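You operate a simulated robot arm through the tools that you are given. There is no shell and no other tool.

You are at the controls of a simulated robot arm. One attempt, no reset.

TASK
Fold up both ends of the tray carton, then stand the blue and orange bags in it. Set down upright: what you pick out.

It is judged by the outcome, as a careful person would: the job done as asked, and still so three seconds after it is handed in. It fails if anything else is knocked over, pushed out of place, dropped, spilled or broken. Flat cloth is picked up by pressing the open fingertips on it (5 to 10 N) and closing them slowly along it; thin cloth reads only 2 to 8 mm in the jaws.

THE ROBOT
A 7-joint arm with a two-finger parallel gripper, fixed in place. Base frame: the origin is on the floor under the middle of its stand, x ahead of it, y to its left, z up; the work surface is at about z = 0.8. Units: m, degrees, N and s.
It reaches about 1.524 m from its shoulder. Its first joint turns from -149.0 to 149.0 degrees. Payload 3.5 kg.
Tool frame: the origin (TCP) lies between the finger pads and is the grasp point; the fingertips stand 0.023 m ahead of it; z points along the fingers, y is the line along which they close. Largest opening 0.094 m; finger width 0.038, thickness 0.01; the body of the gripper, 0.054 by 0.096 m, starts 0.039 m behind the TCP.
Orientation is told as [roll, pitch, yaw] about the base's x, y, z axes, in that order, counted from this pose: with the fingers straight down and closing along the base's y, the tool's x points along the base's -x, its y along +y and its z along -z.

THE INTERFACE
- The arm moves only by the tool servo_tool. Its argument "rows" is a list of rows, each a list of 7 numbers: the shift along the tool's x, y, z in units of 25 mm (1.0 is 25 mm), then the turn, a rotation vector about the tool's x, y, z in units of 4 degrees (1.0 is 4 degrees), then the closure in counts, from 0 (fully open) to 255 (shut). In form: [[tx, ty, tz, rx, ry, rz, hand], ...]. A call has 1 to 20 rows; each row shifts and turns the commanded pose from where the row before left it, along the tool's axes as they then stand. A call with a number of a shift or a turn outside -1 to 1 is refused whole. Each row takes 0.2 s and may step no farther than 0.05 m and 8.6 degrees from the row before; otherwise, or with a gripper value out of range, the whole call is refused. Where a pose cannot be reached the arm comes as near as it can. A force on the tool above 50 N (or 10 N above the force at the start of the call, whichever is more), or a blocked arm, ends the call early, and 0.2 s more pass. The fingers move at their own pace (about 0.153 m/s each) and stop on an object; they squeeze with about 22 N. The grip force told is the motor's: it shows also when the fingers shut on nothing. Time passes only in rows, and 0.2 s behind the last, so rows that do not move let the fingers close. The reply holds the time, the measured pose of the TCP, the force on the tool along the base axes, the opening and the grip force, in the units named above and with some noise, with the torque about the TCP (base axes, N m) and any sound that the robot's microphone picked up.
- Cameras (640 x 400 px; columns grow to the right, rows downward): "scene" is fixed at [0.0509, -0.651, 1.4081]; the picture's right is [0.10, -1.00, 0.00], its down [-0.65, -0.06, -0.75] and it looks along [0.75, 0.07, -0.66] (base axes); focal length 340 px, centre (320, 200). "wrist" rides on the gripper at [0.086, 0.016, -0.074] in the tool frame; the picture's right is [-0.18, 0.98, 0.00], its down [-0.58, -0.11, -0.81] and it looks along [-0.79, -0.15, 0.59] (tool axes); focal length 243 px, centre (320, 200). There is no depth. A picture from a camera that has moved, and an enlarged one, comes with that camera's place and axes in the base frame and with its lens.
- grab_frame(camera): a new picture of that camera. It takes no simulated time.
- inspect(camera, box): a new picture of the part [left, top, right, bottom] of that camera's present view, enlarged. It takes no simulated time.
- close_job(): hands the job in; it is judged then, once.

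Nothing tells you positions but the pictures and the camera data. Unless the task says otherwise, let go and move clear before handing in.

The tools are called by a JSON object that holds its "name" and its "arguments". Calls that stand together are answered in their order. servo_tool: Moves the arm, as the interface text tells. Its arguments: {"type":"object","properties":{"rows":{"type":"array"}},"required":["rows"]} The other tools are called the same way: grab_frame (camera) takes a picture; inspect (camera, box) takes an enlarged picture of a part of a camera's view; close_job () hands the job in.

At the start:

```text
clock: 0.0
position: [0.7934, -0.4548, 1.0459]
tcp_rot: [0.0, 0.1, 0.1]
ft_force: [0.6, -0.8, 0.1]
moment: [0.01, 0.01, 0.0]
opening: 0.0938
grasp_force: 0.0
```

scene: 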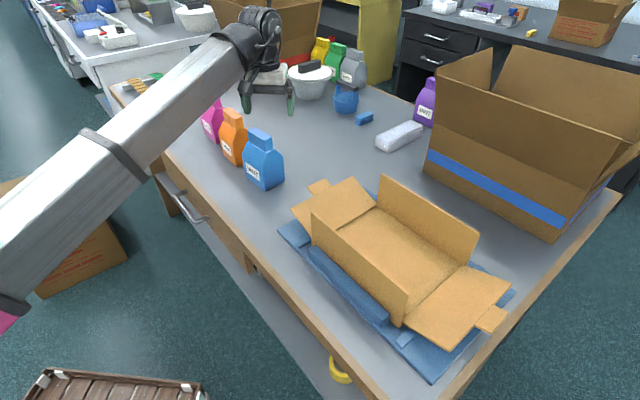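
wrist: 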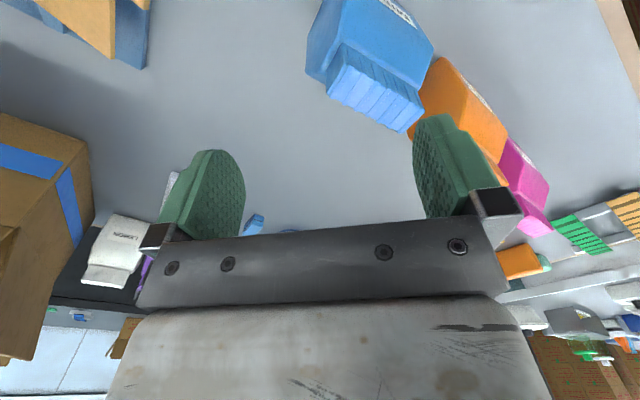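

I see a tray carton with both long walls standing and its two end flaps folded out, and a row of bags (pink, orange, blue) to the left. I'll look closer at the carton and the bags before I move anything.

{"name": "inspect", "arguments": {"camera": "scene", "box": [270, 160, 530, 390]}}

{"name": "inspect", "arguments": {"camera": "scene", "box": [180, 80, 320, 200]}}

{"name": "grab_frame", "arguments": {"camera": "wrist"}}

```text
1.74 times, centred on (400, 275) of scene
camera zoom: at [0.0509, -0.651, 1.4081], right [0.1, -1.0, 0.0], down [-0.65, -0.06, -0.75], along [0.75, 0.07, -0.66], focal length 592 px, centre (181, 70)
```

zoom: 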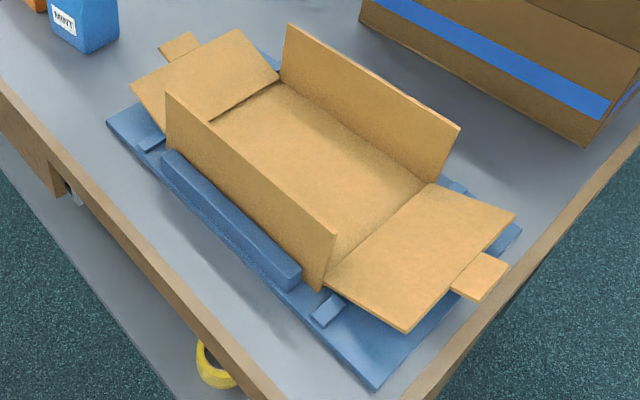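

```text
3.33 times, centred on (250, 140) of scene
camera zoom: at [0.0509, -0.651, 1.4081], right [0.1, -1.0, 0.0], down [-0.65, -0.06, -0.75], along [0.75, 0.07, -0.66], focal length 1134 px, centre (553, 400)
```

zoom: 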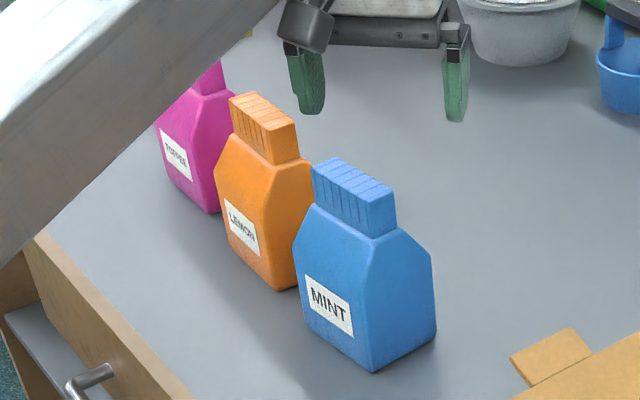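

```text
taken
camera wrist: at [0.706, -0.4389, 1.1201], right [0.18, 0.98, 0.0], down [0.58, -0.11, 0.81], along [0.79, -0.15, -0.59], focal length 243 px, centre (320, 200)
```

wrist: 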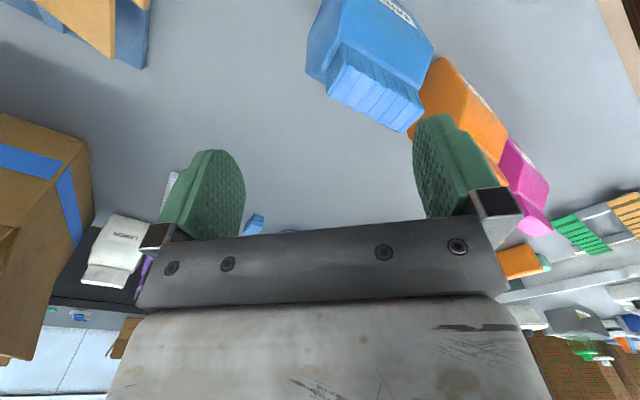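

The carton sits in a blue jig at about (0.56, -0.75), with its long axis near 45° in the base frame. Both end flaps stick out about 25° above level, each with a small tab, and the blue bag is near (0.84, -0.41). I'll raise the arm and turn the tool to about 44° yaw to line up with the carton and the bags.

{"name": "servo_tool", "arguments": {"rows": [[0, 0, -1, 0, 0, 0, 0], [0, 0, -1, 0, 0, 0, 0], [0, 0, -1, 0, 0, -1, 0], [0, 0, -1, 0, 0, -1, 0], [0, 0, -1, 0, 0, -1, 0], [0, 0, -1, 0, 0, -1, 0], [0, 0, 0, 0, 0, -1, 0], [0, 0, 0, 0, 0, -1, 0], [0, 0, 0, 0, 0, -1, 0], [0, 0, 0, 0, 0, -1, 0], [0, 0, 0, 0, 0, -1, 0], [0, 0, 0, 0, 0, -1, 0], [0, 0, 0, 0, 0, -1, 0]]}}

```text
clock: 0.9
position: [0.795, -0.4551, 1.1245]
tcp_rot: [-0.2, -0.7, 4.0]
ft_force: [0.9, -0.6, -1.4]
moment: [0.06, -0.09, 0.06]
opening: 0.0941
grasp_force: 0.1
stopped in row 4: the force on the tool passed its limit at 66 N (the readings are from after the stop); the commanded pose is now the measured one
```

The call stopped at row 4 on a brief high force reading, and the force is near zero now. I'll check what caused it.

{"name": "grab_frame", "arguments": {"camera": "scene"}}

{"name": "grab_frame", "arguments": {"camera": "wrist"}}

```text
taken
```

scene: 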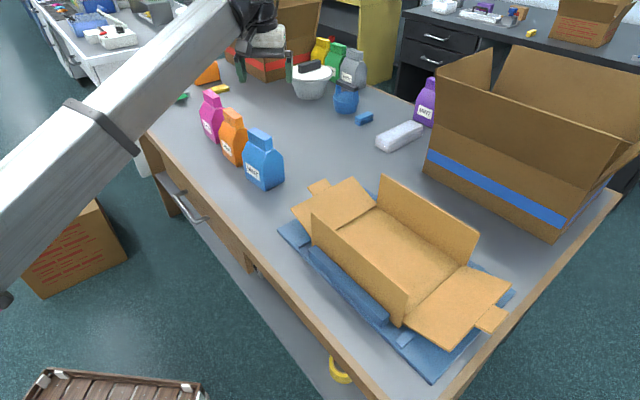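

```text
taken
camera wrist: at [0.7065, -0.445, 1.1972], right [0.12, 0.99, 0.0], down [0.58, -0.07, 0.81], along [0.81, -0.09, -0.58], focal length 243 px, centre (320, 200)
```

wrist: 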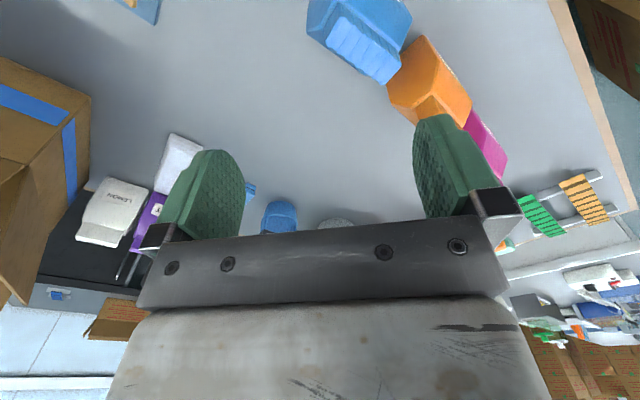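

Nothing was touched, so this looks like a dynamic spike from combining the move and the turn. I'll continue more gently, one motion at a time.

{"name": "servo_tool", "arguments": {"rows": [[0, 0, -0.3, 0, 0, 0, 0], [0, 0, -0.6, 0, 0, 0, 0], [0, 0, -0.6, 0, 0, 0, 0], [0, 0, -0.6, 0, 0, 0, 0], [0, 0, -0.3, 0, 0, 0, 0], [0, 0, 0, 0, 0, -0.3, 0], [0, 0, 0, 0, 0, -0.6, 0], [0, 0, 0, 0, 0, -0.8, 0], [0, 0, 0, 0, 0, -0.8, 0], [0, 0, 0, 0, 0, -0.8, 0], [0, 0, 0, 0, 0, -0.8, 0], [0, 0, 0, 0, 0, -0.8, 0], [0, 0, 0, 0, 0, -0.8, 0], [0, 0, 0, 0, 0, -0.8, 0], [0, 0, 0, 0, 0, -0.6, 0], [0, 0, 0, 0, 0, -0.3, 0]]}}

```text
clock: 1.4
position: [0.7988, -0.455, 1.1411]
tcp_rot: [-0.4, -1.4, 4.1]
ft_force: [5.7, -3.1, -11.5]
moment: [-0.02, -0.61, 0.09]
opening: 0.0938
grasp_force: 0.0
stopped in row 2: the force on the tool passed its limit at 59 N (the readings are from after the stop); the commanded pose is now the measured one
```

It stopped again while moving up, with a downward push that seems to act behind the gripper. I'll look for something above the wrist, or the arm itself, being in the way.

{"name": "inspect", "arguments": {"camera": "scene", "box": [180, 0, 340, 100]}}

{"name": "inspect", "arguments": {"camera": "wrist", "box": [80, 150, 560, 400]}}

{"name": "grab_frame", "arguments": {"camera": "scene"}}

```text
4.00 times, centred on (260, 50) of scene
camera zoom: at [0.0509, -0.651, 1.4081], right [0.1, -1.0, 0.0], down [-0.65, -0.06, -0.75], along [0.75, 0.07, -0.66], focal length 1361 px, centre (560, 800)
```

zoom: 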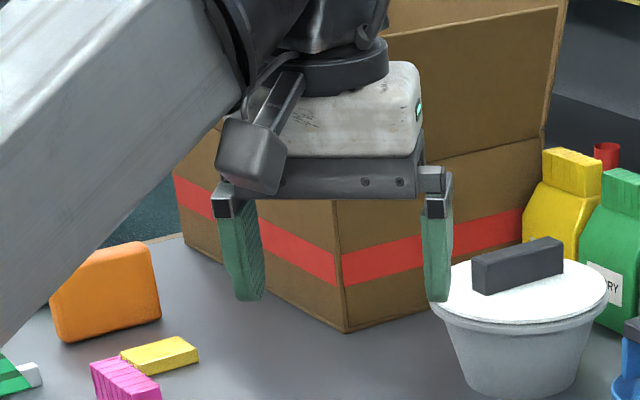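

```text
1.33 times, centred on (320, 275) of wrist
camera zoom: at [0.7079, -0.4457, 1.2124], right [0.11, 0.99, 0.0], down [0.57, -0.06, 0.82], along [0.82, -0.09, -0.57], focal length 324 px, centre (320, 100)
```

zoom: 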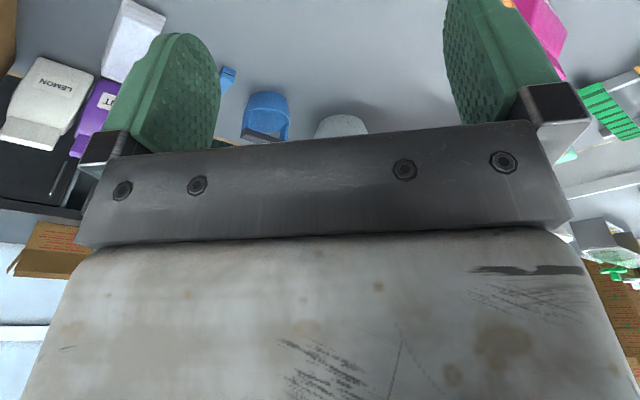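

```text
taken
```

scene: 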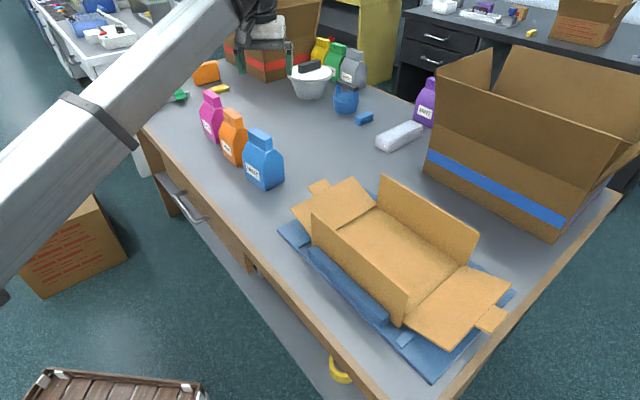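

The wrist camera housing is bumping the robot's own forearm, which explains the force. I'll back down a little, then yaw the tool so the camera swings away from the forearm.

{"name": "servo_tool", "arguments": {"rows": [[0, 0, 0.4, 0, 0, 0, 0], [0, 0, 0.6, 0, 0, 0, 0], [0, 0, 0.6, 0, 0, 0, 0], [0, 0, 0.6, 0, 0, 0, 0], [0, 0, 0.3, 0, 0, 0, 0]]}}

```text
clock: 2.6
position: [0.7996, -0.4565, 1.0793]
tcp_rot: [-0.3, -1.2, 4.1]
ft_force: [0.0, -0.4, -0.3]
moment: [0.0, 0.03, 0.0]
opening: 0.0941
grasp_force: 0.1
```

Clear now. I'll straighten the small tilt and yaw the tool by 40°.

{"name": "servo_tool", "arguments": {"rows": [[0, 0, 0, -0.07, 0.3, 0, 0], [0, 0, 0, 0, 0, -0.5, 0], [0, 0, 0, 0, 0, -0.9, 0], [0, 0, 0, 0, 0, -1, 0], [0, 0, 0, 0, 0, -1, 0], [0, 0, 0, 0, 0, -1, 0], [0, 0, 0, 0, 0, -1, 0], [0, 0, 0, 0, 0, -1, 0], [0, 0, 0, 0, 0, -1, 0], [0, 0, 0, 0, 0, -1, 0], [0, 0, 0, 0, 0, -1, 0], [0, 0, 0, 0, 0, -0.6, 0]]}}

```text
clock: 5.2
position: [0.7987, -0.4557, 1.0789]
tcp_rot: [-0.1, 0.0, 44.1]
ft_force: [0.1, -0.2, 0.4]
moment: [0.0, 0.01, -0.05]
opening: 0.0942
grasp_force: 0.0
```

The yaw is 44° and the force is clear. I'll travel over the carton toward its near end and look at it with the wrist camera.

{"name": "servo_tool", "arguments": {"rows": [[0.4, 0, 0, 0, 0, 0, 0], [0.8, 0, 0, 0, 0, 0, 0], [1, 0, 0, 0, 0, 0, 0], [1, -0.1, 0, 0, 0, 0, 0], [1, -0.1, 0, 0, 0, 0, 0], [1, -0.1, 0, 0, 0, 0, 0], [1, -0.1, 0, 0, 0, 0, 0], [1, -0.1, 0, 0, 0, 0, 0], [1, -0.1, 0, 0, 0, 0, 0], [1, -0.1, 0, 0, 0, 0, 0], [1, -0.1, 0, 0, 0, 0, 0], [1, -0.1, 0, 0, 0, 0, 0], [1, -0.1, 0, 0, 0, 0, 0], [1, -0.1, 0, 0, 0, 0, 0], [1, -0.1, 0, 0, 0, 0, 0], [1, -0.1, 0, 0, 0, 0, 0], [1, -0.1, 0, 0, 0, 0, 0], [1, -0.1, 0, 0, 0, 0, 0], [0.8, 0, 0, 0, 0, 0, 0], [0.4, 0, 0, 0, 0, 0, 0]]}}

{"name": "grab_frame", "arguments": {"camera": "wrist"}}

{"name": "grab_frame", "arguments": {"camera": "scene"}}

```text
clock: 9.4
position: [0.4945, -0.8035, 1.0779]
tcp_rot: [-0.1, 0.0, 44.2]
ft_force: [-0.1, -0.2, -0.2]
moment: [-0.01, 0.01, 0.04]
opening: 0.0938
grasp_force: 0.0
```

```text
taken
camera wrist: at [0.4202, -0.8522, 1.1525], right [-0.55, 0.83, 0.0], down [0.49, 0.33, 0.81], along [0.67, 0.45, -0.59], focal length 243 px, centre (320, 200)
```

wrist: 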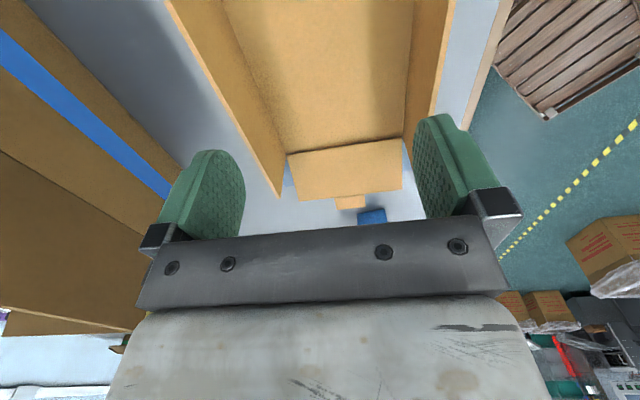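

```text
taken
```

scene: 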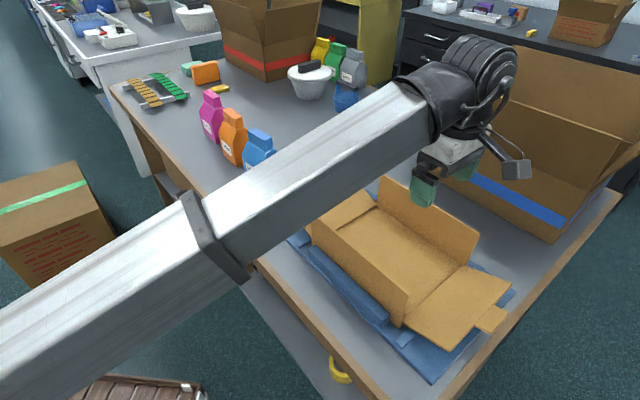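

The two cameras agree closely on the carton:
- **Far hinge:** about (0.651, -0.657).
- **Near hinge:** about (0.468, -0.844).
- **Flaps:** about 0.10 m long, with outer edges near z = 0.85.

I'll go outside the near flap with the fingers open to straddle its tab, then look before going down.

{"name": "servo_tool", "arguments": {"rows": [[0.44, -0.05, 0, 0, 0, -0.25, 0], [0.92, -0.08, 0, 0, 0, 0, 0], [0.92, -0.08, 0, 0, 0, 0, 0], [0.92, -0.08, 0, 0, 0, 0, 0], [0.92, -0.08, 0, 0, 0, 0, 0], [0.92, -0.08, 0, 0, 0, 0, 0], [0.92, -0.05, 0, 0, 0, 0, 0], [0.6, -0.01, 0, 0, 0, 0, 0], [0.3, 0, 0, 0, 0, 0, 0]]}}

{"name": "grab_frame", "arguments": {"camera": "wrist"}}

{"name": "grab_frame", "arguments": {"camera": "scene"}}

```text
clock: 11.4
position: [0.3837, -0.9343, 1.0776]
tcp_rot: [-0.1, 0.0, 45.1]
ft_force: [-0.3, -0.1, 0.1]
moment: [0.0, 0.0, 0.01]
opening: 0.0941
grasp_force: 0.1
```

```text
taken
camera wrist: at [0.3085, -0.9837, 1.1521], right [-0.57, 0.82, 0.0], down [0.49, 0.34, 0.81], along [0.66, 0.46, -0.59], focal length 243 px, centre (320, 200)
```

wrist: 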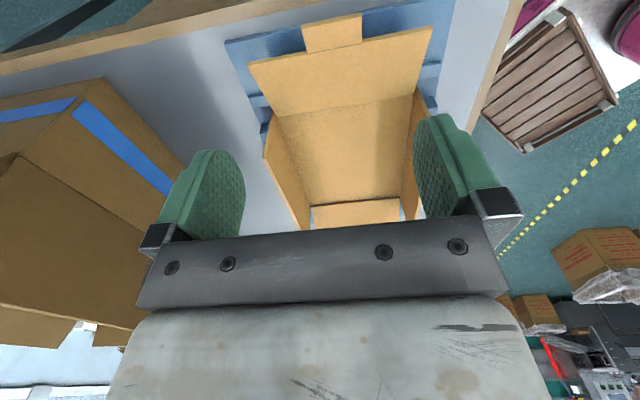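

```text
taken
```

scene: 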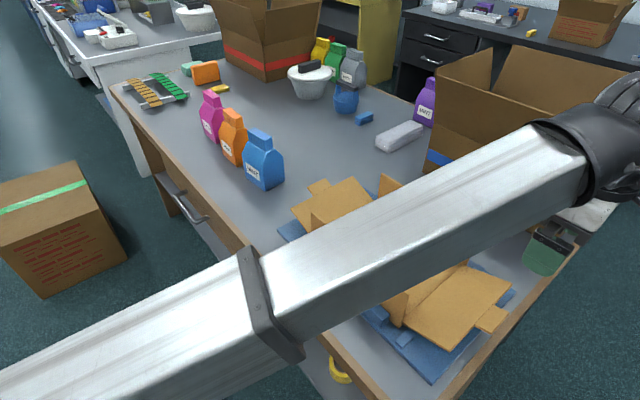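

The near flap is centred at about (0.395, -0.903). The forearm comes in over a carton corner here, so I'll tilt the tool 25° with the fingers pointing inward and down, which keeps the wrist farther out. I'll tilt at this height and then check.

{"name": "servo_tool", "arguments": {"rows": [[0, 0, 0, 0, -0.4, 0, 0], [0, 0, 0, 0, -0.8, 0, 0], [0, 0, 0, 0, -1, 0, 0], [0, 0, 0, 0, -1, 0, 0], [0, 0, 0, 0, -1, 0, 0], [0, 0, 0, 0, -1, 0, 0], [0, 0.2, 0, 0, -0.7, 0, 0], [0.2, 0.2, -0.09, 0, -0.35, 0, 0], [0.2, 0, -0.1, 0, 0, 0, 0]]}}

{"name": "grab_frame", "arguments": {"camera": "scene"}}

{"name": "grab_frame", "arguments": {"camera": "wrist"}}

```text
clock: 13.4
position: [0.368, -0.9342, 1.0795]
tcp_rot: [-0.1, -25.0, 45.2]
ft_force: [0.2, 0.2, -0.3]
moment: [0.03, -0.02, 0.05]
opening: 0.094
grasp_force: 0.1
```

```text
taken
```

scene: 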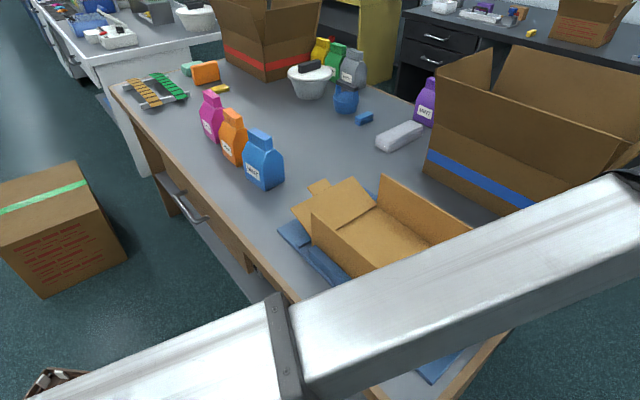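

```text
taken
camera wrist: at [0.2778, -1.0008, 1.1092], right [-0.58, 0.81, 0.08], down [0.21, 0.06, 0.98], along [0.79, 0.58, -0.2], focal length 243 px, centre (320, 200)
```

wrist: 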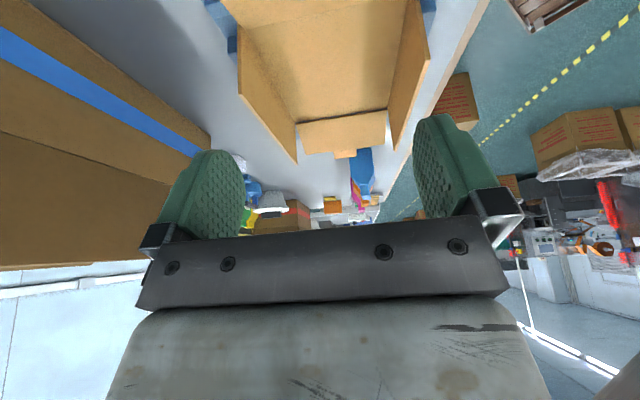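

The tilt is set. I'll come down partway in a straight vertical line and check the forearm's clearance to the carton.

{"name": "servo_tool", "arguments": {"rows": [[0.17, 0, 0.36, 0, 0, 0, 0], [0.34, 0, 0.72, 0, 0, 0, 0], [0.42, 0, 0.9, 0, 0, 0, 0], [0.42, 0, 0.9, 0, 0, 0, 0], [0.42, 0, 0.9, 0, 0, 0, 0], [0.27, 0, 0.57, 0, 0, 0, 0], [0.16, 0, 0.36, 0, 0, 0, 0]]}}

{"name": "grab_frame", "arguments": {"camera": "scene"}}

{"name": "grab_frame", "arguments": {"camera": "wrist"}}

```text
clock: 15.0
position: [0.3674, -0.9348, 0.9484]
tcp_rot: [-0.2, -25.0, 45.2]
ft_force: [-0.9, 0.0, 0.7]
moment: [0.02, 0.01, 0.01]
opening: 0.0942
grasp_force: 0.1
```

```text
taken
```

scene: 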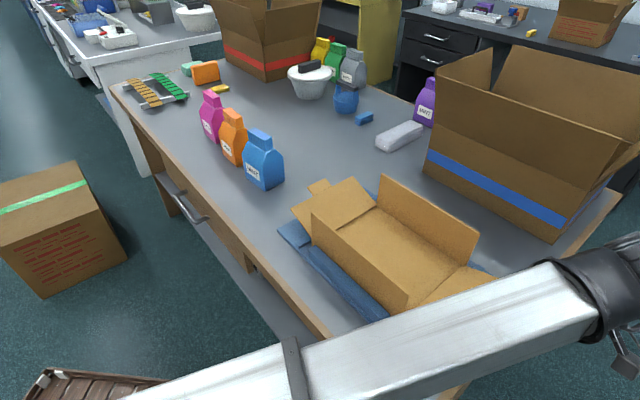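

```text
taken
camera wrist: at [0.2774, -1.0011, 0.9789], right [-0.58, 0.81, 0.08], down [0.21, 0.06, 0.98], along [0.79, 0.58, -0.2], focal length 243 px, centre (320, 200)
```

wrist: 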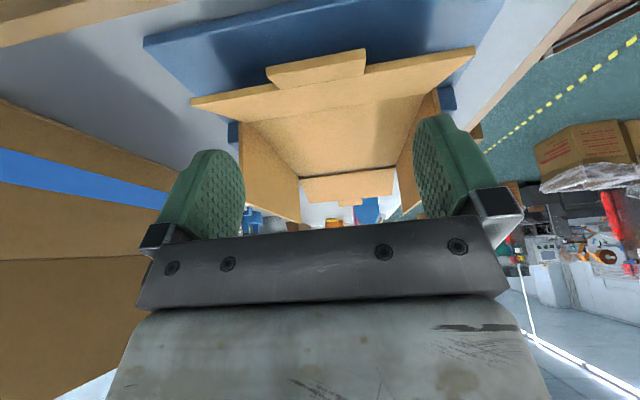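

The carton's front wall is clear of the forearm, and the tab is centred between the fingers. I'll lower to just outside the flap's outer edge.

{"name": "servo_tool", "arguments": {"rows": [[0.2, 0, 0.43, 0, 0, 0, 0], [0.38, 0, 0.81, 0, 0, 0, 0], [0.38, 0, 0.81, 0, 0, 0, 0], [0.38, 0, 0.81, 0, 0, 0, 0], [0.22, 0, 0.47, 0, 0, 0, 0], [0.1, 0, 0.22, 0, 0, 0, 0]]}}

{"name": "grab_frame", "arguments": {"camera": "wrist"}}

{"name": "grab_frame", "arguments": {"camera": "scene"}}

```text
clock: 16.4
position: [0.3678, -0.9351, 0.8489]
tcp_rot: [-0.1, -24.9, 45.2]
ft_force: [1.1, -0.7, -0.1]
moment: [0.0, -0.02, -0.01]
opening: 0.0944
grasp_force: 0.0
```

```text
taken
camera wrist: at [0.2778, -1.0014, 0.8805], right [-0.58, 0.81, 0.08], down [0.21, 0.06, 0.98], along [0.79, 0.58, -0.2], focal length 243 px, centre (320, 200)
```

wrist: 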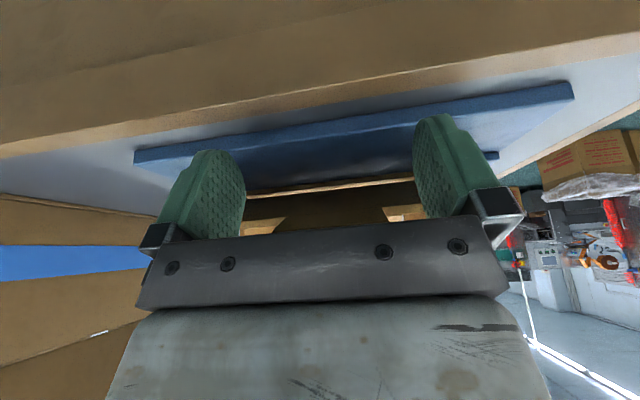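

```text
taken
```

scene: 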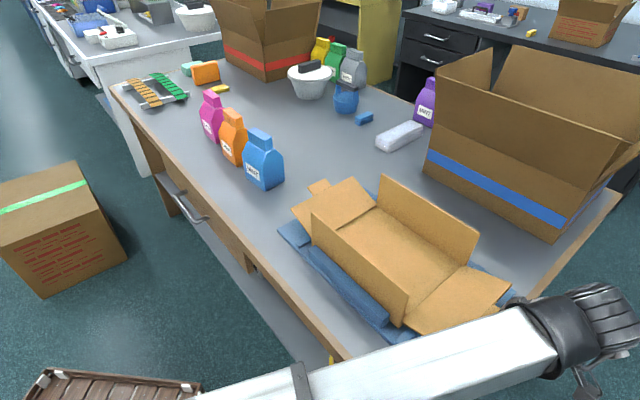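

The fingers are just outside and below the flap edge. I'll push in and up along the flap's arc in small steps, stopping partway to look.

{"name": "servo_tool", "arguments": {"rows": [[-0.47, 0, 0.16, 0, 0, 0, 0], [-0.477, 0, 0.167, 0, 0, 0, 0], [-0.325, 0, -0.232, 0, 0, 0, 0], [-0.325, 0, -0.233, 0, 0, 0, 0], [-0.329, 0, -0.151, 0, 0, 0, 0], [-0.329, 0, -0.151, 0, 0, 0, 0]]}}

{"name": "grab_frame", "arguments": {"camera": "scene"}}

{"name": "grab_frame", "arguments": {"camera": "wrist"}}

```text
clock: 17.8
position: [0.4, -0.9016, 0.8846]
tcp_rot: [-0.1, -25.1, 45.1]
ft_force: [-0.8, -1.1, 0.6]
moment: [0.03, 0.01, 0.0]
opening: 0.0941
grasp_force: 0.0
```

```text
taken
```

scene: 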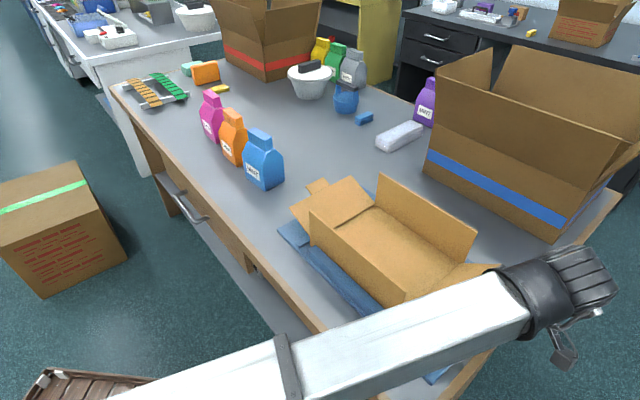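

```text
taken
camera wrist: at [0.3105, -0.9685, 0.9147], right [-0.58, 0.81, 0.08], down [0.21, 0.06, 0.98], along [0.79, 0.58, -0.2], focal length 243 px, centre (320, 200)
```

wrist: 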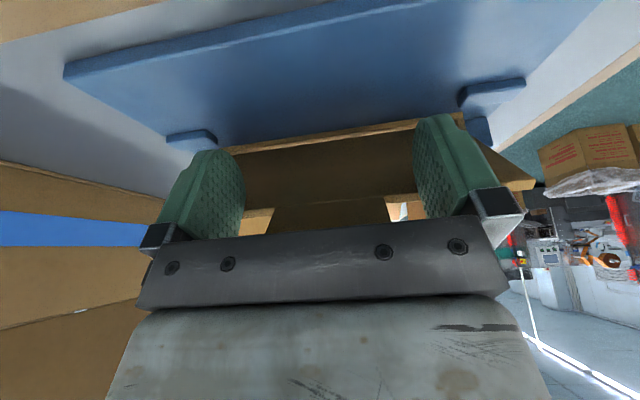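

The flap is lifting, with the tab sitting between the fingers and almost no force. I'll continue through to just past upright.

{"name": "servo_tool", "arguments": {"rows": [[-0.349, 0, -0.095, 0, 0, 0, 0], [-0.349, 0, -0.095, 0, 0, 0, 0], [-0.361, 0, -0.032, 0, 0, 0, 0], [-0.362, 0, -0.032, 0, 0, 0, 0], [-0.295, 0, 0.106, 0, 0, 0, 0], [-0.295, 0, 0.106, 0, 0, 0, 0], [-0.288, 0, 0.079, 0, 0, 0, 0], [-0.288, 0, 0.079, 0, 0, 0, 0]]}}

{"name": "grab_frame", "arguments": {"camera": "scene"}}

{"name": "grab_frame", "arguments": {"camera": "wrist"}}

```text
clock: 19.6
position: [0.4432, -0.8597, 0.9102]
tcp_rot: [0.0, -25.0, 45.1]
ft_force: [-0.2, -0.3, 0.8]
moment: [-0.02, -0.04, 0.0]
opening: 0.0941
grasp_force: 0.1
```

```text
taken
```

scene: 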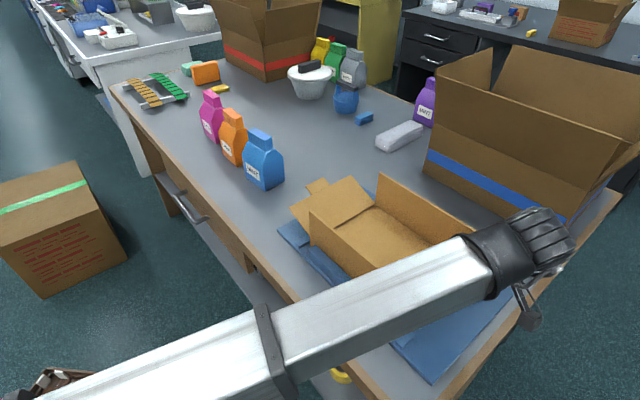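

```text
taken
camera wrist: at [0.3522, -0.9265, 0.9398], right [-0.58, 0.81, 0.08], down [0.21, 0.06, 0.98], along [0.79, 0.58, -0.2], focal length 243 px, centre (320, 200)
```

wrist: 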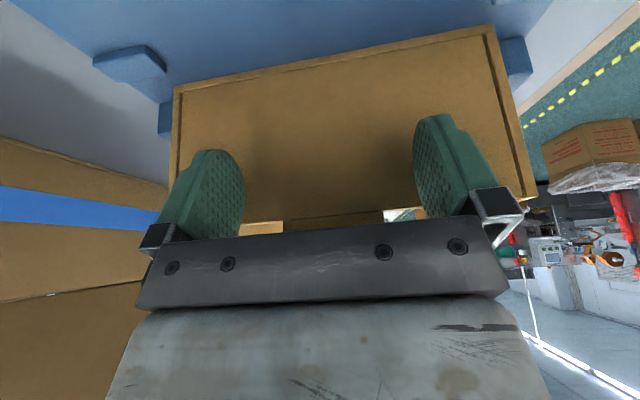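

The flap is nearly upright and fits between the two side walls. I'll push a few more degrees while watching the force.

{"name": "servo_tool", "arguments": {"rows": [[-0.19, 0, 0.08, 0, 0, 0, 0], [-0.19, 0, 0.085, 0, 0, 0, 0], [-0.19, 0, 0.09, 0, 0, 0, 0], [0, 0, 0, 0, 0, 0, 0]]}}

{"name": "grab_frame", "arguments": {"camera": "wrist"}}

{"name": "grab_frame", "arguments": {"camera": "scene"}}

```text
clock: 20.6
position: [0.4492, -0.8509, 0.9101]
tcp_rot: [0.0, -24.8, 45.0]
ft_force: [-27.7, -19.6, 8.5]
moment: [0.04, 0.3, 0.37]
opening: 0.094
grasp_force: 0.1
```

```text
taken
camera wrist: at [0.36, -0.917, 0.9408], right [-0.58, 0.81, 0.08], down [0.21, 0.06, 0.98], along [0.79, 0.58, -0.2], focal length 243 px, centre (320, 200)
```

wrist: 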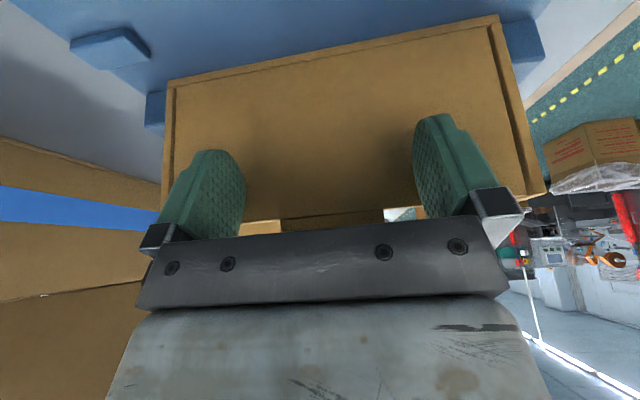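

```text
taken
```

scene: 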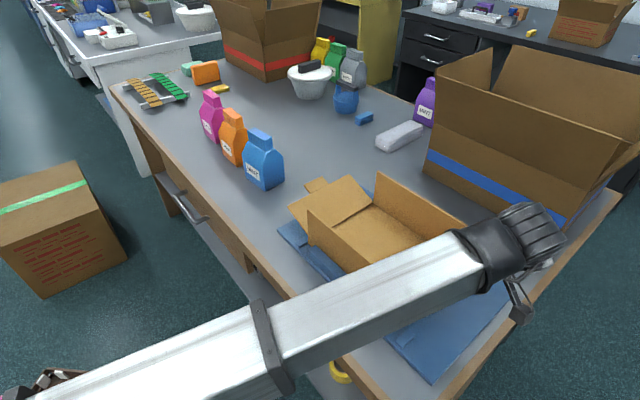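

There's a hard stop at upright, with the push reading about 34 N, and the carton may have slid a few millimetres. I'll back straight off and see whether the flap stays up.

{"name": "servo_tool", "arguments": {"rows": [[0.2, 0, -0.09, 0, 0, 0, 0], [0.4, 0, -0.18, 0, 0, 0, 0], [0.5, 0, -0.23, 0, 0, 0, 0], [0.5, 0, -0.23, 0, 0, 0, 0], [0.5, 0, -0.23, 0, 0, 0, 0], [0.3, 0, -0.14, 0, 0, 0, 0]]}}

{"name": "grab_frame", "arguments": {"camera": "wrist"}}

{"name": "grab_frame", "arguments": {"camera": "scene"}}

```text
clock: 22.0
position: [0.4066, -0.8947, 0.9091]
tcp_rot: [-0.1, -25.1, 45.2]
ft_force: [-0.3, 0.3, 0.8]
moment: [0.01, 0.01, 0.01]
opening: 0.094
grasp_force: 0.1
```

```text
taken
camera wrist: at [0.317, -0.9617, 0.9396], right [-0.58, 0.81, 0.08], down [0.21, 0.06, 0.98], along [0.79, 0.58, -0.2], focal length 243 px, centre (320, 200)
```

wrist: 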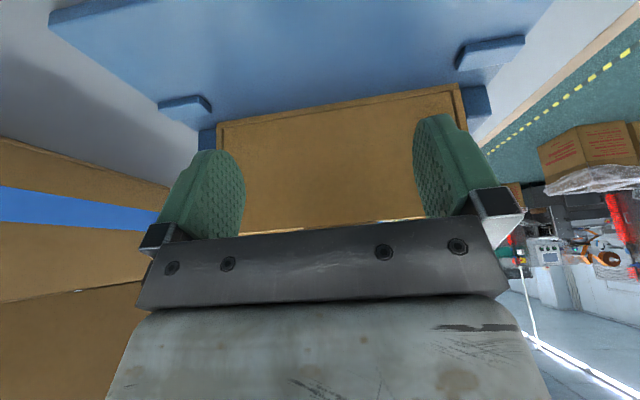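

```text
taken
```

scene: 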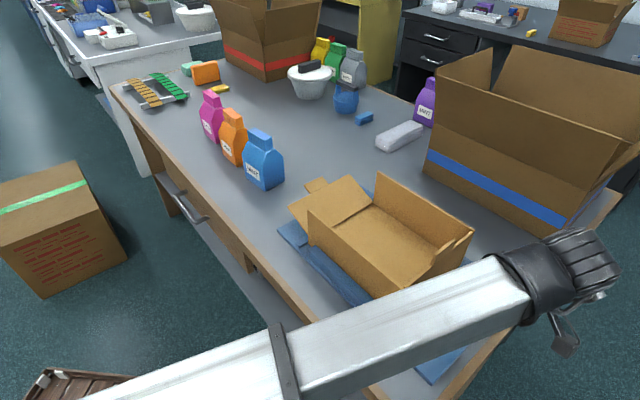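

The flap stays up by itself. I'll check whether the carton shifted in its jig.

{"name": "inspect", "arguments": {"camera": "scene", "box": [270, 160, 530, 390]}}

```text
1.74 times, centred on (400, 275) of scene
camera zoom: at [0.0509, -0.651, 1.4081], right [0.1, -1.0, 0.0], down [-0.65, -0.06, -0.75], along [0.75, 0.07, -0.66], focal length 592 px, centre (181, 70)
```

zoom: 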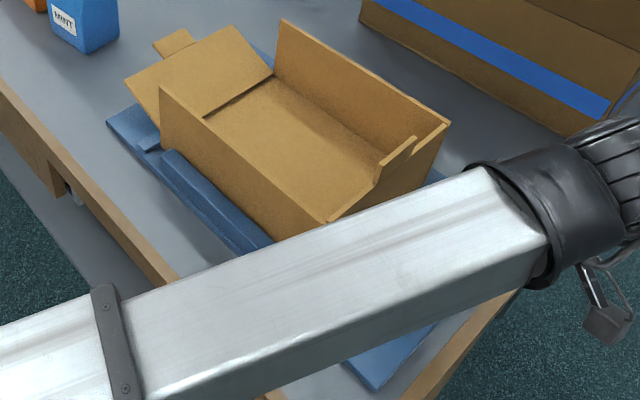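

The near flap holds upright. The carton slid about 13 mm toward the far end, and I can take that back out while folding the far flap. I'll rise straight up, level the tool and cross above the carton to the far end.

{"name": "servo_tool", "arguments": {"rows": [[0.2, 0, -0.3, 0, 0, 0, 0], [-0.1, 0, -0.6, 0, 0, 0, 0], [-0.36, 0, -0.77, 0, 0, 0, 0], [-0.36, 0, -0.77, 0, 0, 0, 0], [-0.36, 0, -0.77, 0, 0, 0, 0], [-0.36, 0, -0.77, 0, 0, 0, 0], [-0.36, 0, -0.77, 0, 0, 0, 0], [-0.36, 0, -0.77, 0, 0, 0, 0], [-0.2, 0, -0.45, 0, 0, 0, 0], [0, 0, 0, 0, 0.4, 0, 0], [0, 0, 0, 0, 0.8, 0, 0], [0, 0, 0, 0, 1, 0, 0], [0, 0, 0, 0, 1, 0, 0], [0, 0, 0, 0, 1, 0, 0], [0, 0, 0, 0, 1, 0, 0], [0, 0, 0, 0, 0.7, 0, 0], [0, 0, 0, 0, 0.35, 0, 0]]}}

{"name": "grab_frame", "arguments": {"camera": "wrist"}}

{"name": "grab_frame", "arguments": {"camera": "scene"}}

```text
clock: 25.6
position: [0.3987, -0.9037, 1.0681]
tcp_rot: [-0.1, 0.0, 45.1]
ft_force: [0.3, -0.1, -0.6]
moment: [0.0, 0.0, 0.02]
opening: 0.0939
grasp_force: 0.1
```

```text
taken
camera wrist: at [0.3247, -0.9531, 1.142], right [-0.57, 0.82, 0.0], down [0.49, 0.34, 0.81], along [0.66, 0.46, -0.59], focal length 243 px, centre (320, 200)
```

wrist: 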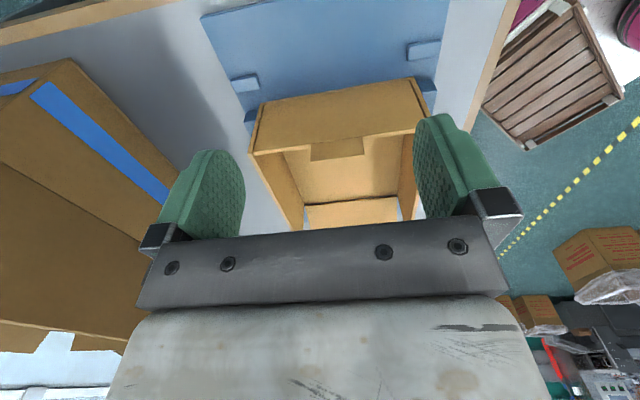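

```text
taken
```

scene: 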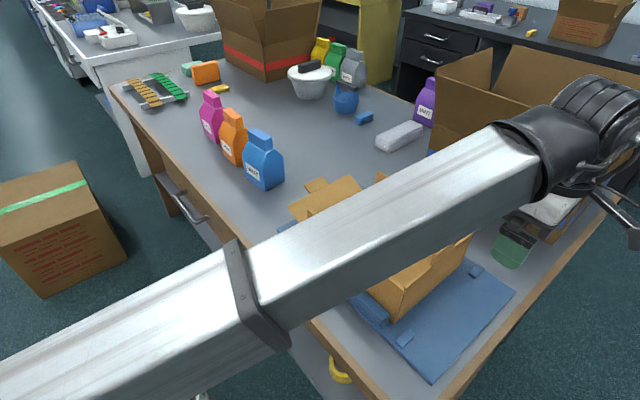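

The near flap is up and stable. I'll cross over above the carton to the far flap.

{"name": "servo_tool", "arguments": {"rows": [[-0.4, 0, 0, 0, 0, 0, 0], [-0.8, 0, 0, 0, 0, 0, 0], [-1, 0, 0, 0, 0, 0, 0], [-1, 0, 0, 0, 0, 0, 0], [-1, 0, 0, 0, 0, 0, 0], [-1, 0, 0, 0, 0, 0, 0], [-1, 0, 0, 0, 0, 0, 0], [-1, 0, 0, 0, 0, 0, 0], [-1, 0, 0, 0, 0, 0, 0], [-1, 0, 0, 0, 0, 0, 0], [-1, 0, 0, 0, 0, 0, 0], [-1, 0, 0, 0, 0, 0, 0], [-1, 0, 0, 0, 0, 0, 0], [-1, 0, 0, 0, 0, 0, 0], [-1, 0, 0, 0, 0, 0, 0], [-1, 0, 0, 0, 0, 0, 0], [-1, 0, 0, 0, 0, 0, 0], [-1, 0, 0, 0, 0, 0, 0], [-0.8, 0, 0, 0, 0, 0, 0], [-0.4, 0, 0, 0, 0, 0, 0]]}}

{"name": "grab_frame", "arguments": {"camera": "wrist"}}

{"name": "grab_frame", "arguments": {"camera": "scene"}}

```text
clock: 29.8
position: [0.7232, -0.5774, 1.0681]
tcp_rot: [0.0, 0.1, 45.0]
ft_force: [-0.5, 0.8, -0.9]
moment: [-0.01, -0.02, -0.02]
opening: 0.0938
grasp_force: 0.2
```

```text
taken
camera wrist: at [0.6497, -0.6276, 1.1421], right [-0.57, 0.82, 0.0], down [0.49, 0.34, 0.81], along [0.67, 0.46, -0.59], focal length 243 px, centre (320, 200)
```

wrist: 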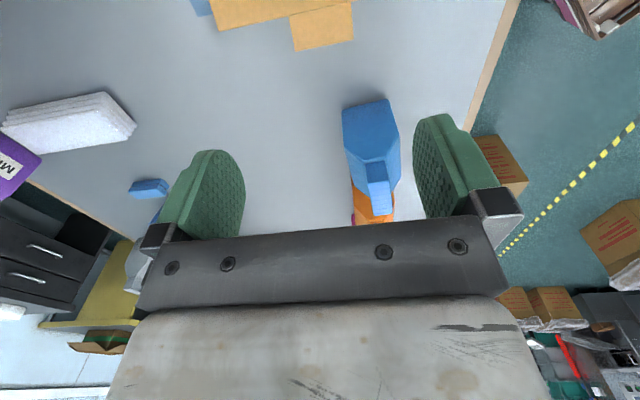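

```text
taken
```

scene: 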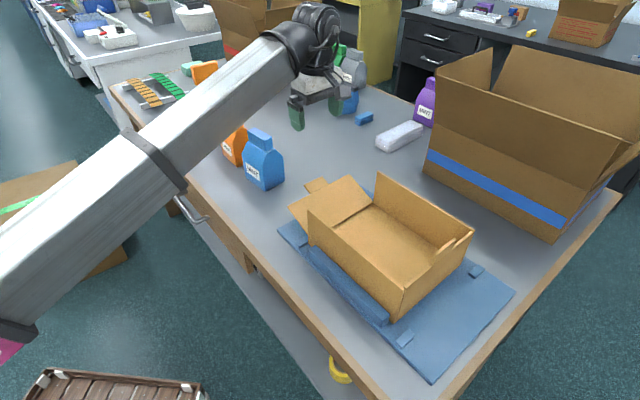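

The tool is aligned with the far tab and the blue bag is about 10 cm away from the tool. I'll move a bit farther out and come down partway, then check.

{"name": "servo_tool", "arguments": {"rows": [[-0.4, 0, 0, 0, 0, 0, 0], [-0.74, 0, 0, 0, 0, 0, 0], [-0.5, 0, 0, 0, 0, 0, 0], [-0.2, 0, 0, 0, 0, 0, 0], [0, 0, 0.4, 0, 0, 0, 0], [0, 0, 0.8, 0, 0, 0, 0], [0, 0, 1, 0, 0, 0, 0], [0, 0, 1, 0, 0, 0, 0], [0, 0, 1, 0, 0, 0, 0], [0, 0, 0.6, 0, 0, 0, 0], [0, 0, 0.2, 0, 0, 0, 0]]}}

{"name": "grab_frame", "arguments": {"camera": "wrist"}}

{"name": "inspect", "arguments": {"camera": "scene", "box": [180, 60, 440, 230]}}

```text
clock: 32.2
position: [0.7554, -0.5458, 0.9427]
tcp_rot: [-0.2, -0.1, 45.2]
ft_force: [-0.1, -0.6, 0.3]
moment: [0.0, 0.0, 0.01]
opening: 0.094
grasp_force: 0.1
```

```text
taken
camera wrist: at [0.6818, -0.5945, 1.0168], right [-0.57, 0.82, 0.0], down [0.49, 0.34, 0.81], along [0.66, 0.46, -0.59], focal length 243 px, centre (320, 200)
```

wrist: 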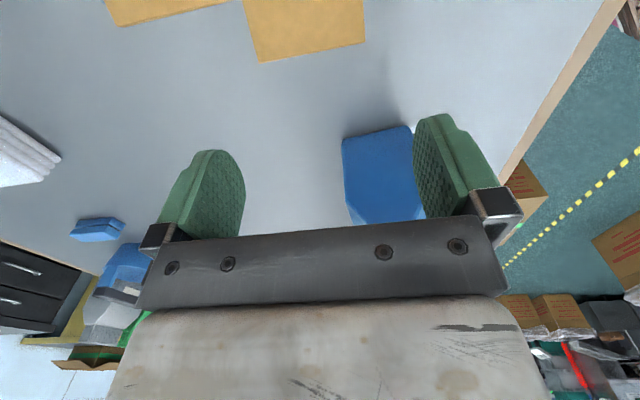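

```text
2.35 times, centred on (310, 145) of scene
camera zoom: at [0.0509, -0.651, 1.4081], right [0.1, -1.0, 0.0], down [-0.65, -0.06, -0.75], along [0.75, 0.07, -0.66], focal length 800 px, centre (344, 329)
```

zoom: 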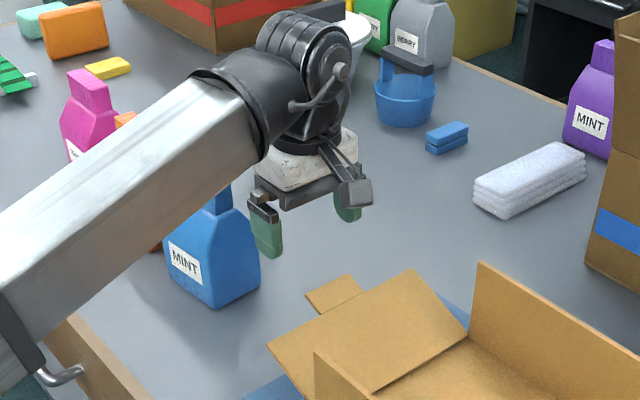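

By triangulation the far tab tip is at (0.732, -0.565, 0.873) and the flap edge at about z = 0.857. I'll lower just outside it with the fingers straddling the tab, then check before pushing.

{"name": "servo_tool", "arguments": {"rows": [[0, 0, 0.4, 0, 0, 0, 0], [0, 0, 0.8, 0, 0, 0, 0], [0, 0, 0.9, 0, 0, 0, 0], [0, 0, 0.7, 0, 0, 0, 0], [0, 0, 0.35, 0, 0, 0, 0]]}}

{"name": "inspect", "arguments": {"camera": "scene", "box": [180, 60, 440, 230]}}

{"name": "grab_frame", "arguments": {"camera": "wrist"}}

```text
clock: 33.4
position: [0.7545, -0.545, 0.8652]
tcp_rot: [0.0, 0.0, 45.1]
ft_force: [0.0, 0.6, 0.2]
moment: [0.04, -0.01, 0.01]
opening: 0.094
grasp_force: 0.1
```

```text
2.35 times, centred on (310, 145) of scene
camera zoom: at [0.0509, -0.651, 1.4081], right [0.1, -1.0, 0.0], down [-0.65, -0.06, -0.75], along [0.75, 0.07, -0.66], focal length 800 px, centre (344, 329)
```

zoom: 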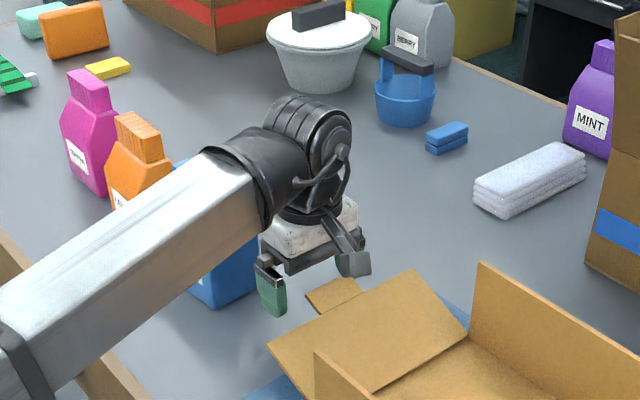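

```text
taken
camera wrist: at [0.6817, -0.5954, 0.9381], right [-0.57, 0.82, 0.0], down [0.49, 0.34, 0.81], along [0.67, 0.46, -0.59], focal length 243 px, centre (320, 200)
```

wrist: 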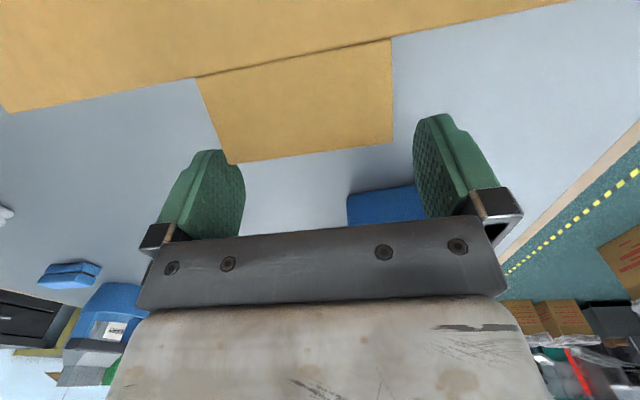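

The tab is centred between the fingers and nothing else is near. I'll push the far flap in and up along its arc, first to about halfway.

{"name": "servo_tool", "arguments": {"rows": [[0.35, 0, 0, 0, 0, 0, 0], [0.5, 0, 0, 0, 0, 0, 0], [0.58, 0, 0, 0, 0, 0, 0], [0.15, 0, -0.27, 0, 0, 0, 0], [0.15, 0, -0.27, 0, 0, 0, 0], [0.234, 0, -0.29, 0, 0, 0, 0], [0.234, 0, -0.29, 0, 0, 0, 0]]}}

{"name": "inspect", "arguments": {"camera": "scene", "box": [180, 60, 500, 280]}}

{"name": "grab_frame", "arguments": {"camera": "wrist"}}

```text
clock: 35.0
position: [0.7169, -0.5841, 0.8923]
tcp_rot: [-0.1, 0.0, 45.1]
ft_force: [0.8, -0.2, 0.5]
moment: [0.0, 0.0, 0.05]
opening: 0.0939
grasp_force: 0.0
```

```text
1.82 times, centred on (340, 170) of scene
camera zoom: at [0.0509, -0.651, 1.4081], right [0.1, -1.0, 0.0], down [-0.65, -0.06, -0.75], along [0.75, 0.07, -0.66], focal length 618 px, centre (284, 254)
```

zoom: 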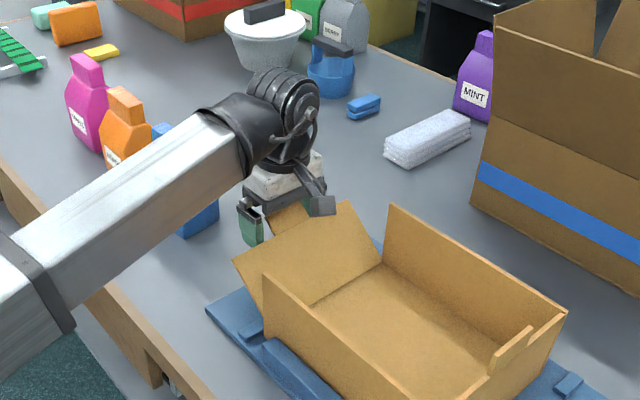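

```text
taken
camera wrist: at [0.6434, -0.6339, 0.9664], right [-0.57, 0.82, 0.0], down [0.49, 0.34, 0.81], along [0.66, 0.46, -0.59], focal length 243 px, centre (320, 200)
```

wrist: 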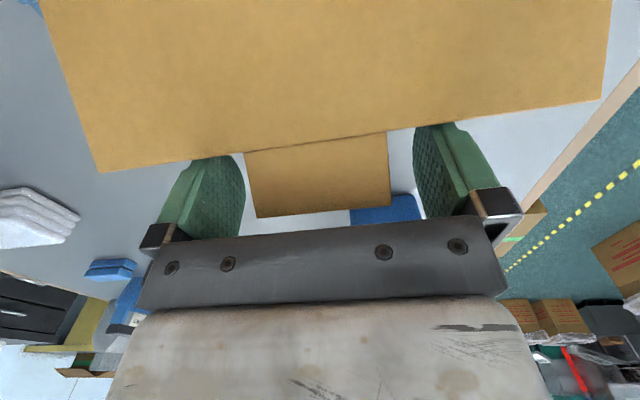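

The far flap is about halfway up and tracking well. I'll continue to nearly upright.

{"name": "servo_tool", "arguments": {"rows": [[0.276, 0, -0.25, 0, 0, 0, 0], [0.276, 0, -0.25, 0, 0, 0, 0], [0.314, 0, -0.19, 0, 0, 0, 0], [0.314, 0, -0.19, 0, 0, 0, 0], [0.342, 0, -0.13, 0, 0, 0, 0], [0.342, 0, -0.13, 0, 0, 0, 0], [0.356, 0, -0.07, 0, 0, 0, 0], [0.3, 0, -0.05, 0, 0, 0, 0]]}}

{"name": "inspect", "arguments": {"camera": "scene", "box": [180, 60, 500, 280]}}

{"name": "grab_frame", "arguments": {"camera": "wrist"}}

```text
clock: 36.8
position: [0.6722, -0.628, 0.9233]
tcp_rot: [-0.2, 0.0, 45.2]
ft_force: [1.4, 0.5, -0.9]
moment: [-0.02, 0.01, 0.01]
opening: 0.0939
grasp_force: 0.1
```

```text
1.82 times, centred on (340, 170) of scene
camera zoom: at [0.0509, -0.651, 1.4081], right [0.1, -1.0, 0.0], down [-0.65, -0.06, -0.75], along [0.75, 0.07, -0.66], focal length 618 px, centre (284, 254)
```

zoom: 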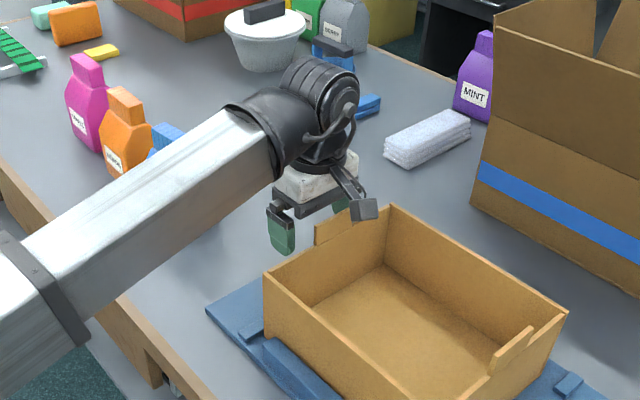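

```text
taken
camera wrist: at [0.5989, -0.6783, 0.9978], right [-0.57, 0.82, 0.0], down [0.49, 0.34, 0.81], along [0.66, 0.46, -0.59], focal length 243 px, centre (320, 200)
```

wrist: 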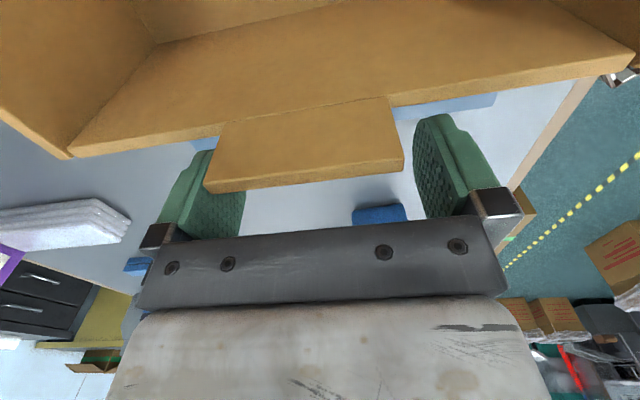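

The far flap is almost upright. I'll press it gently to its stop and take the carton back a little toward where it started, watching the force.

{"name": "servo_tool", "arguments": {"rows": [[0.15, 0, 0, 0, 0, 0, 0], [0.15, 0, 0, 0, 0, 0, 0], [0, 0, 0, 0, 0, 0, 0]]}}

{"name": "grab_frame", "arguments": {"camera": "wrist"}}

{"name": "inspect", "arguments": {"camera": "scene", "box": [270, 160, 530, 390]}}

```text
clock: 37.6
position: [0.6679, -0.6339, 0.9234]
tcp_rot: [-0.1, 0.0, 45.1]
ft_force: [0.1, 0.6, 0.2]
moment: [0.0, -0.05, -0.01]
opening: 0.0938
grasp_force: 0.1
```

```text
taken
camera wrist: at [0.5933, -0.6838, 0.9978], right [-0.57, 0.82, 0.0], down [0.49, 0.34, 0.81], along [0.66, 0.46, -0.59], focal length 243 px, centre (320, 200)
```

wrist: 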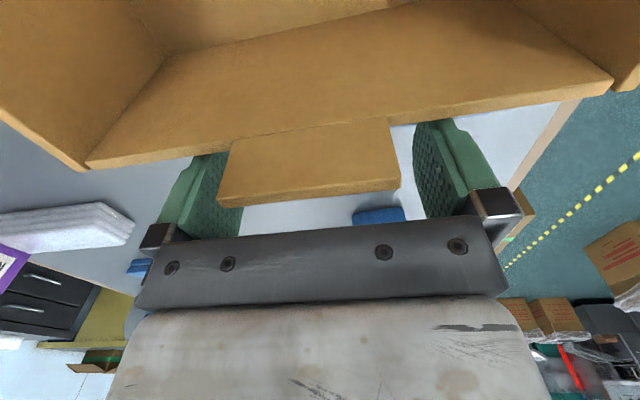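

```text
1.74 times, centred on (400, 275) of scene
camera zoom: at [0.0509, -0.651, 1.4081], right [0.1, -1.0, 0.0], down [-0.65, -0.06, -0.75], along [0.75, 0.07, -0.66], focal length 592 px, centre (181, 70)
```

zoom: 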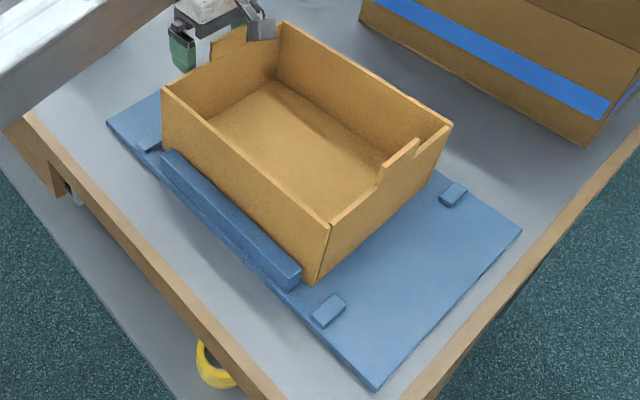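

Both ends are up. The jig plate is centred at about (0.554, -0.752), and the carton has slid about 1 cm toward the far end. I'll keep pressing lightly from this side to seat the flap and re-centre the carton.

{"name": "servo_tool", "arguments": {"rows": [[0.12, 0, 0, 0, 0, 0, 0], [0.12, 0, 0, 0, 0, 0, 0], [0, 0, 0, 0, 0, 0, 0]]}}

{"name": "grab_frame", "arguments": {"camera": "wrist"}}

```text
clock: 38.4
position: [0.6627, -0.6376, 0.9234]
tcp_rot: [0.0, 0.0, 45.1]
ft_force: [0.8, 1.3, 0.2]
moment: [0.07, 0.03, -0.05]
opening: 0.0941
grasp_force: 0.1
```

```text
taken
camera wrist: at [0.5893, -0.6882, 0.9976], right [-0.57, 0.82, 0.0], down [0.49, 0.34, 0.81], along [0.66, 0.46, -0.59], focal length 243 px, centre (320, 200)
```

wrist: 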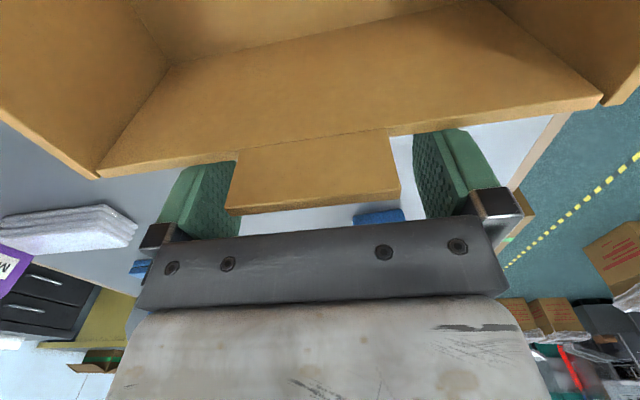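

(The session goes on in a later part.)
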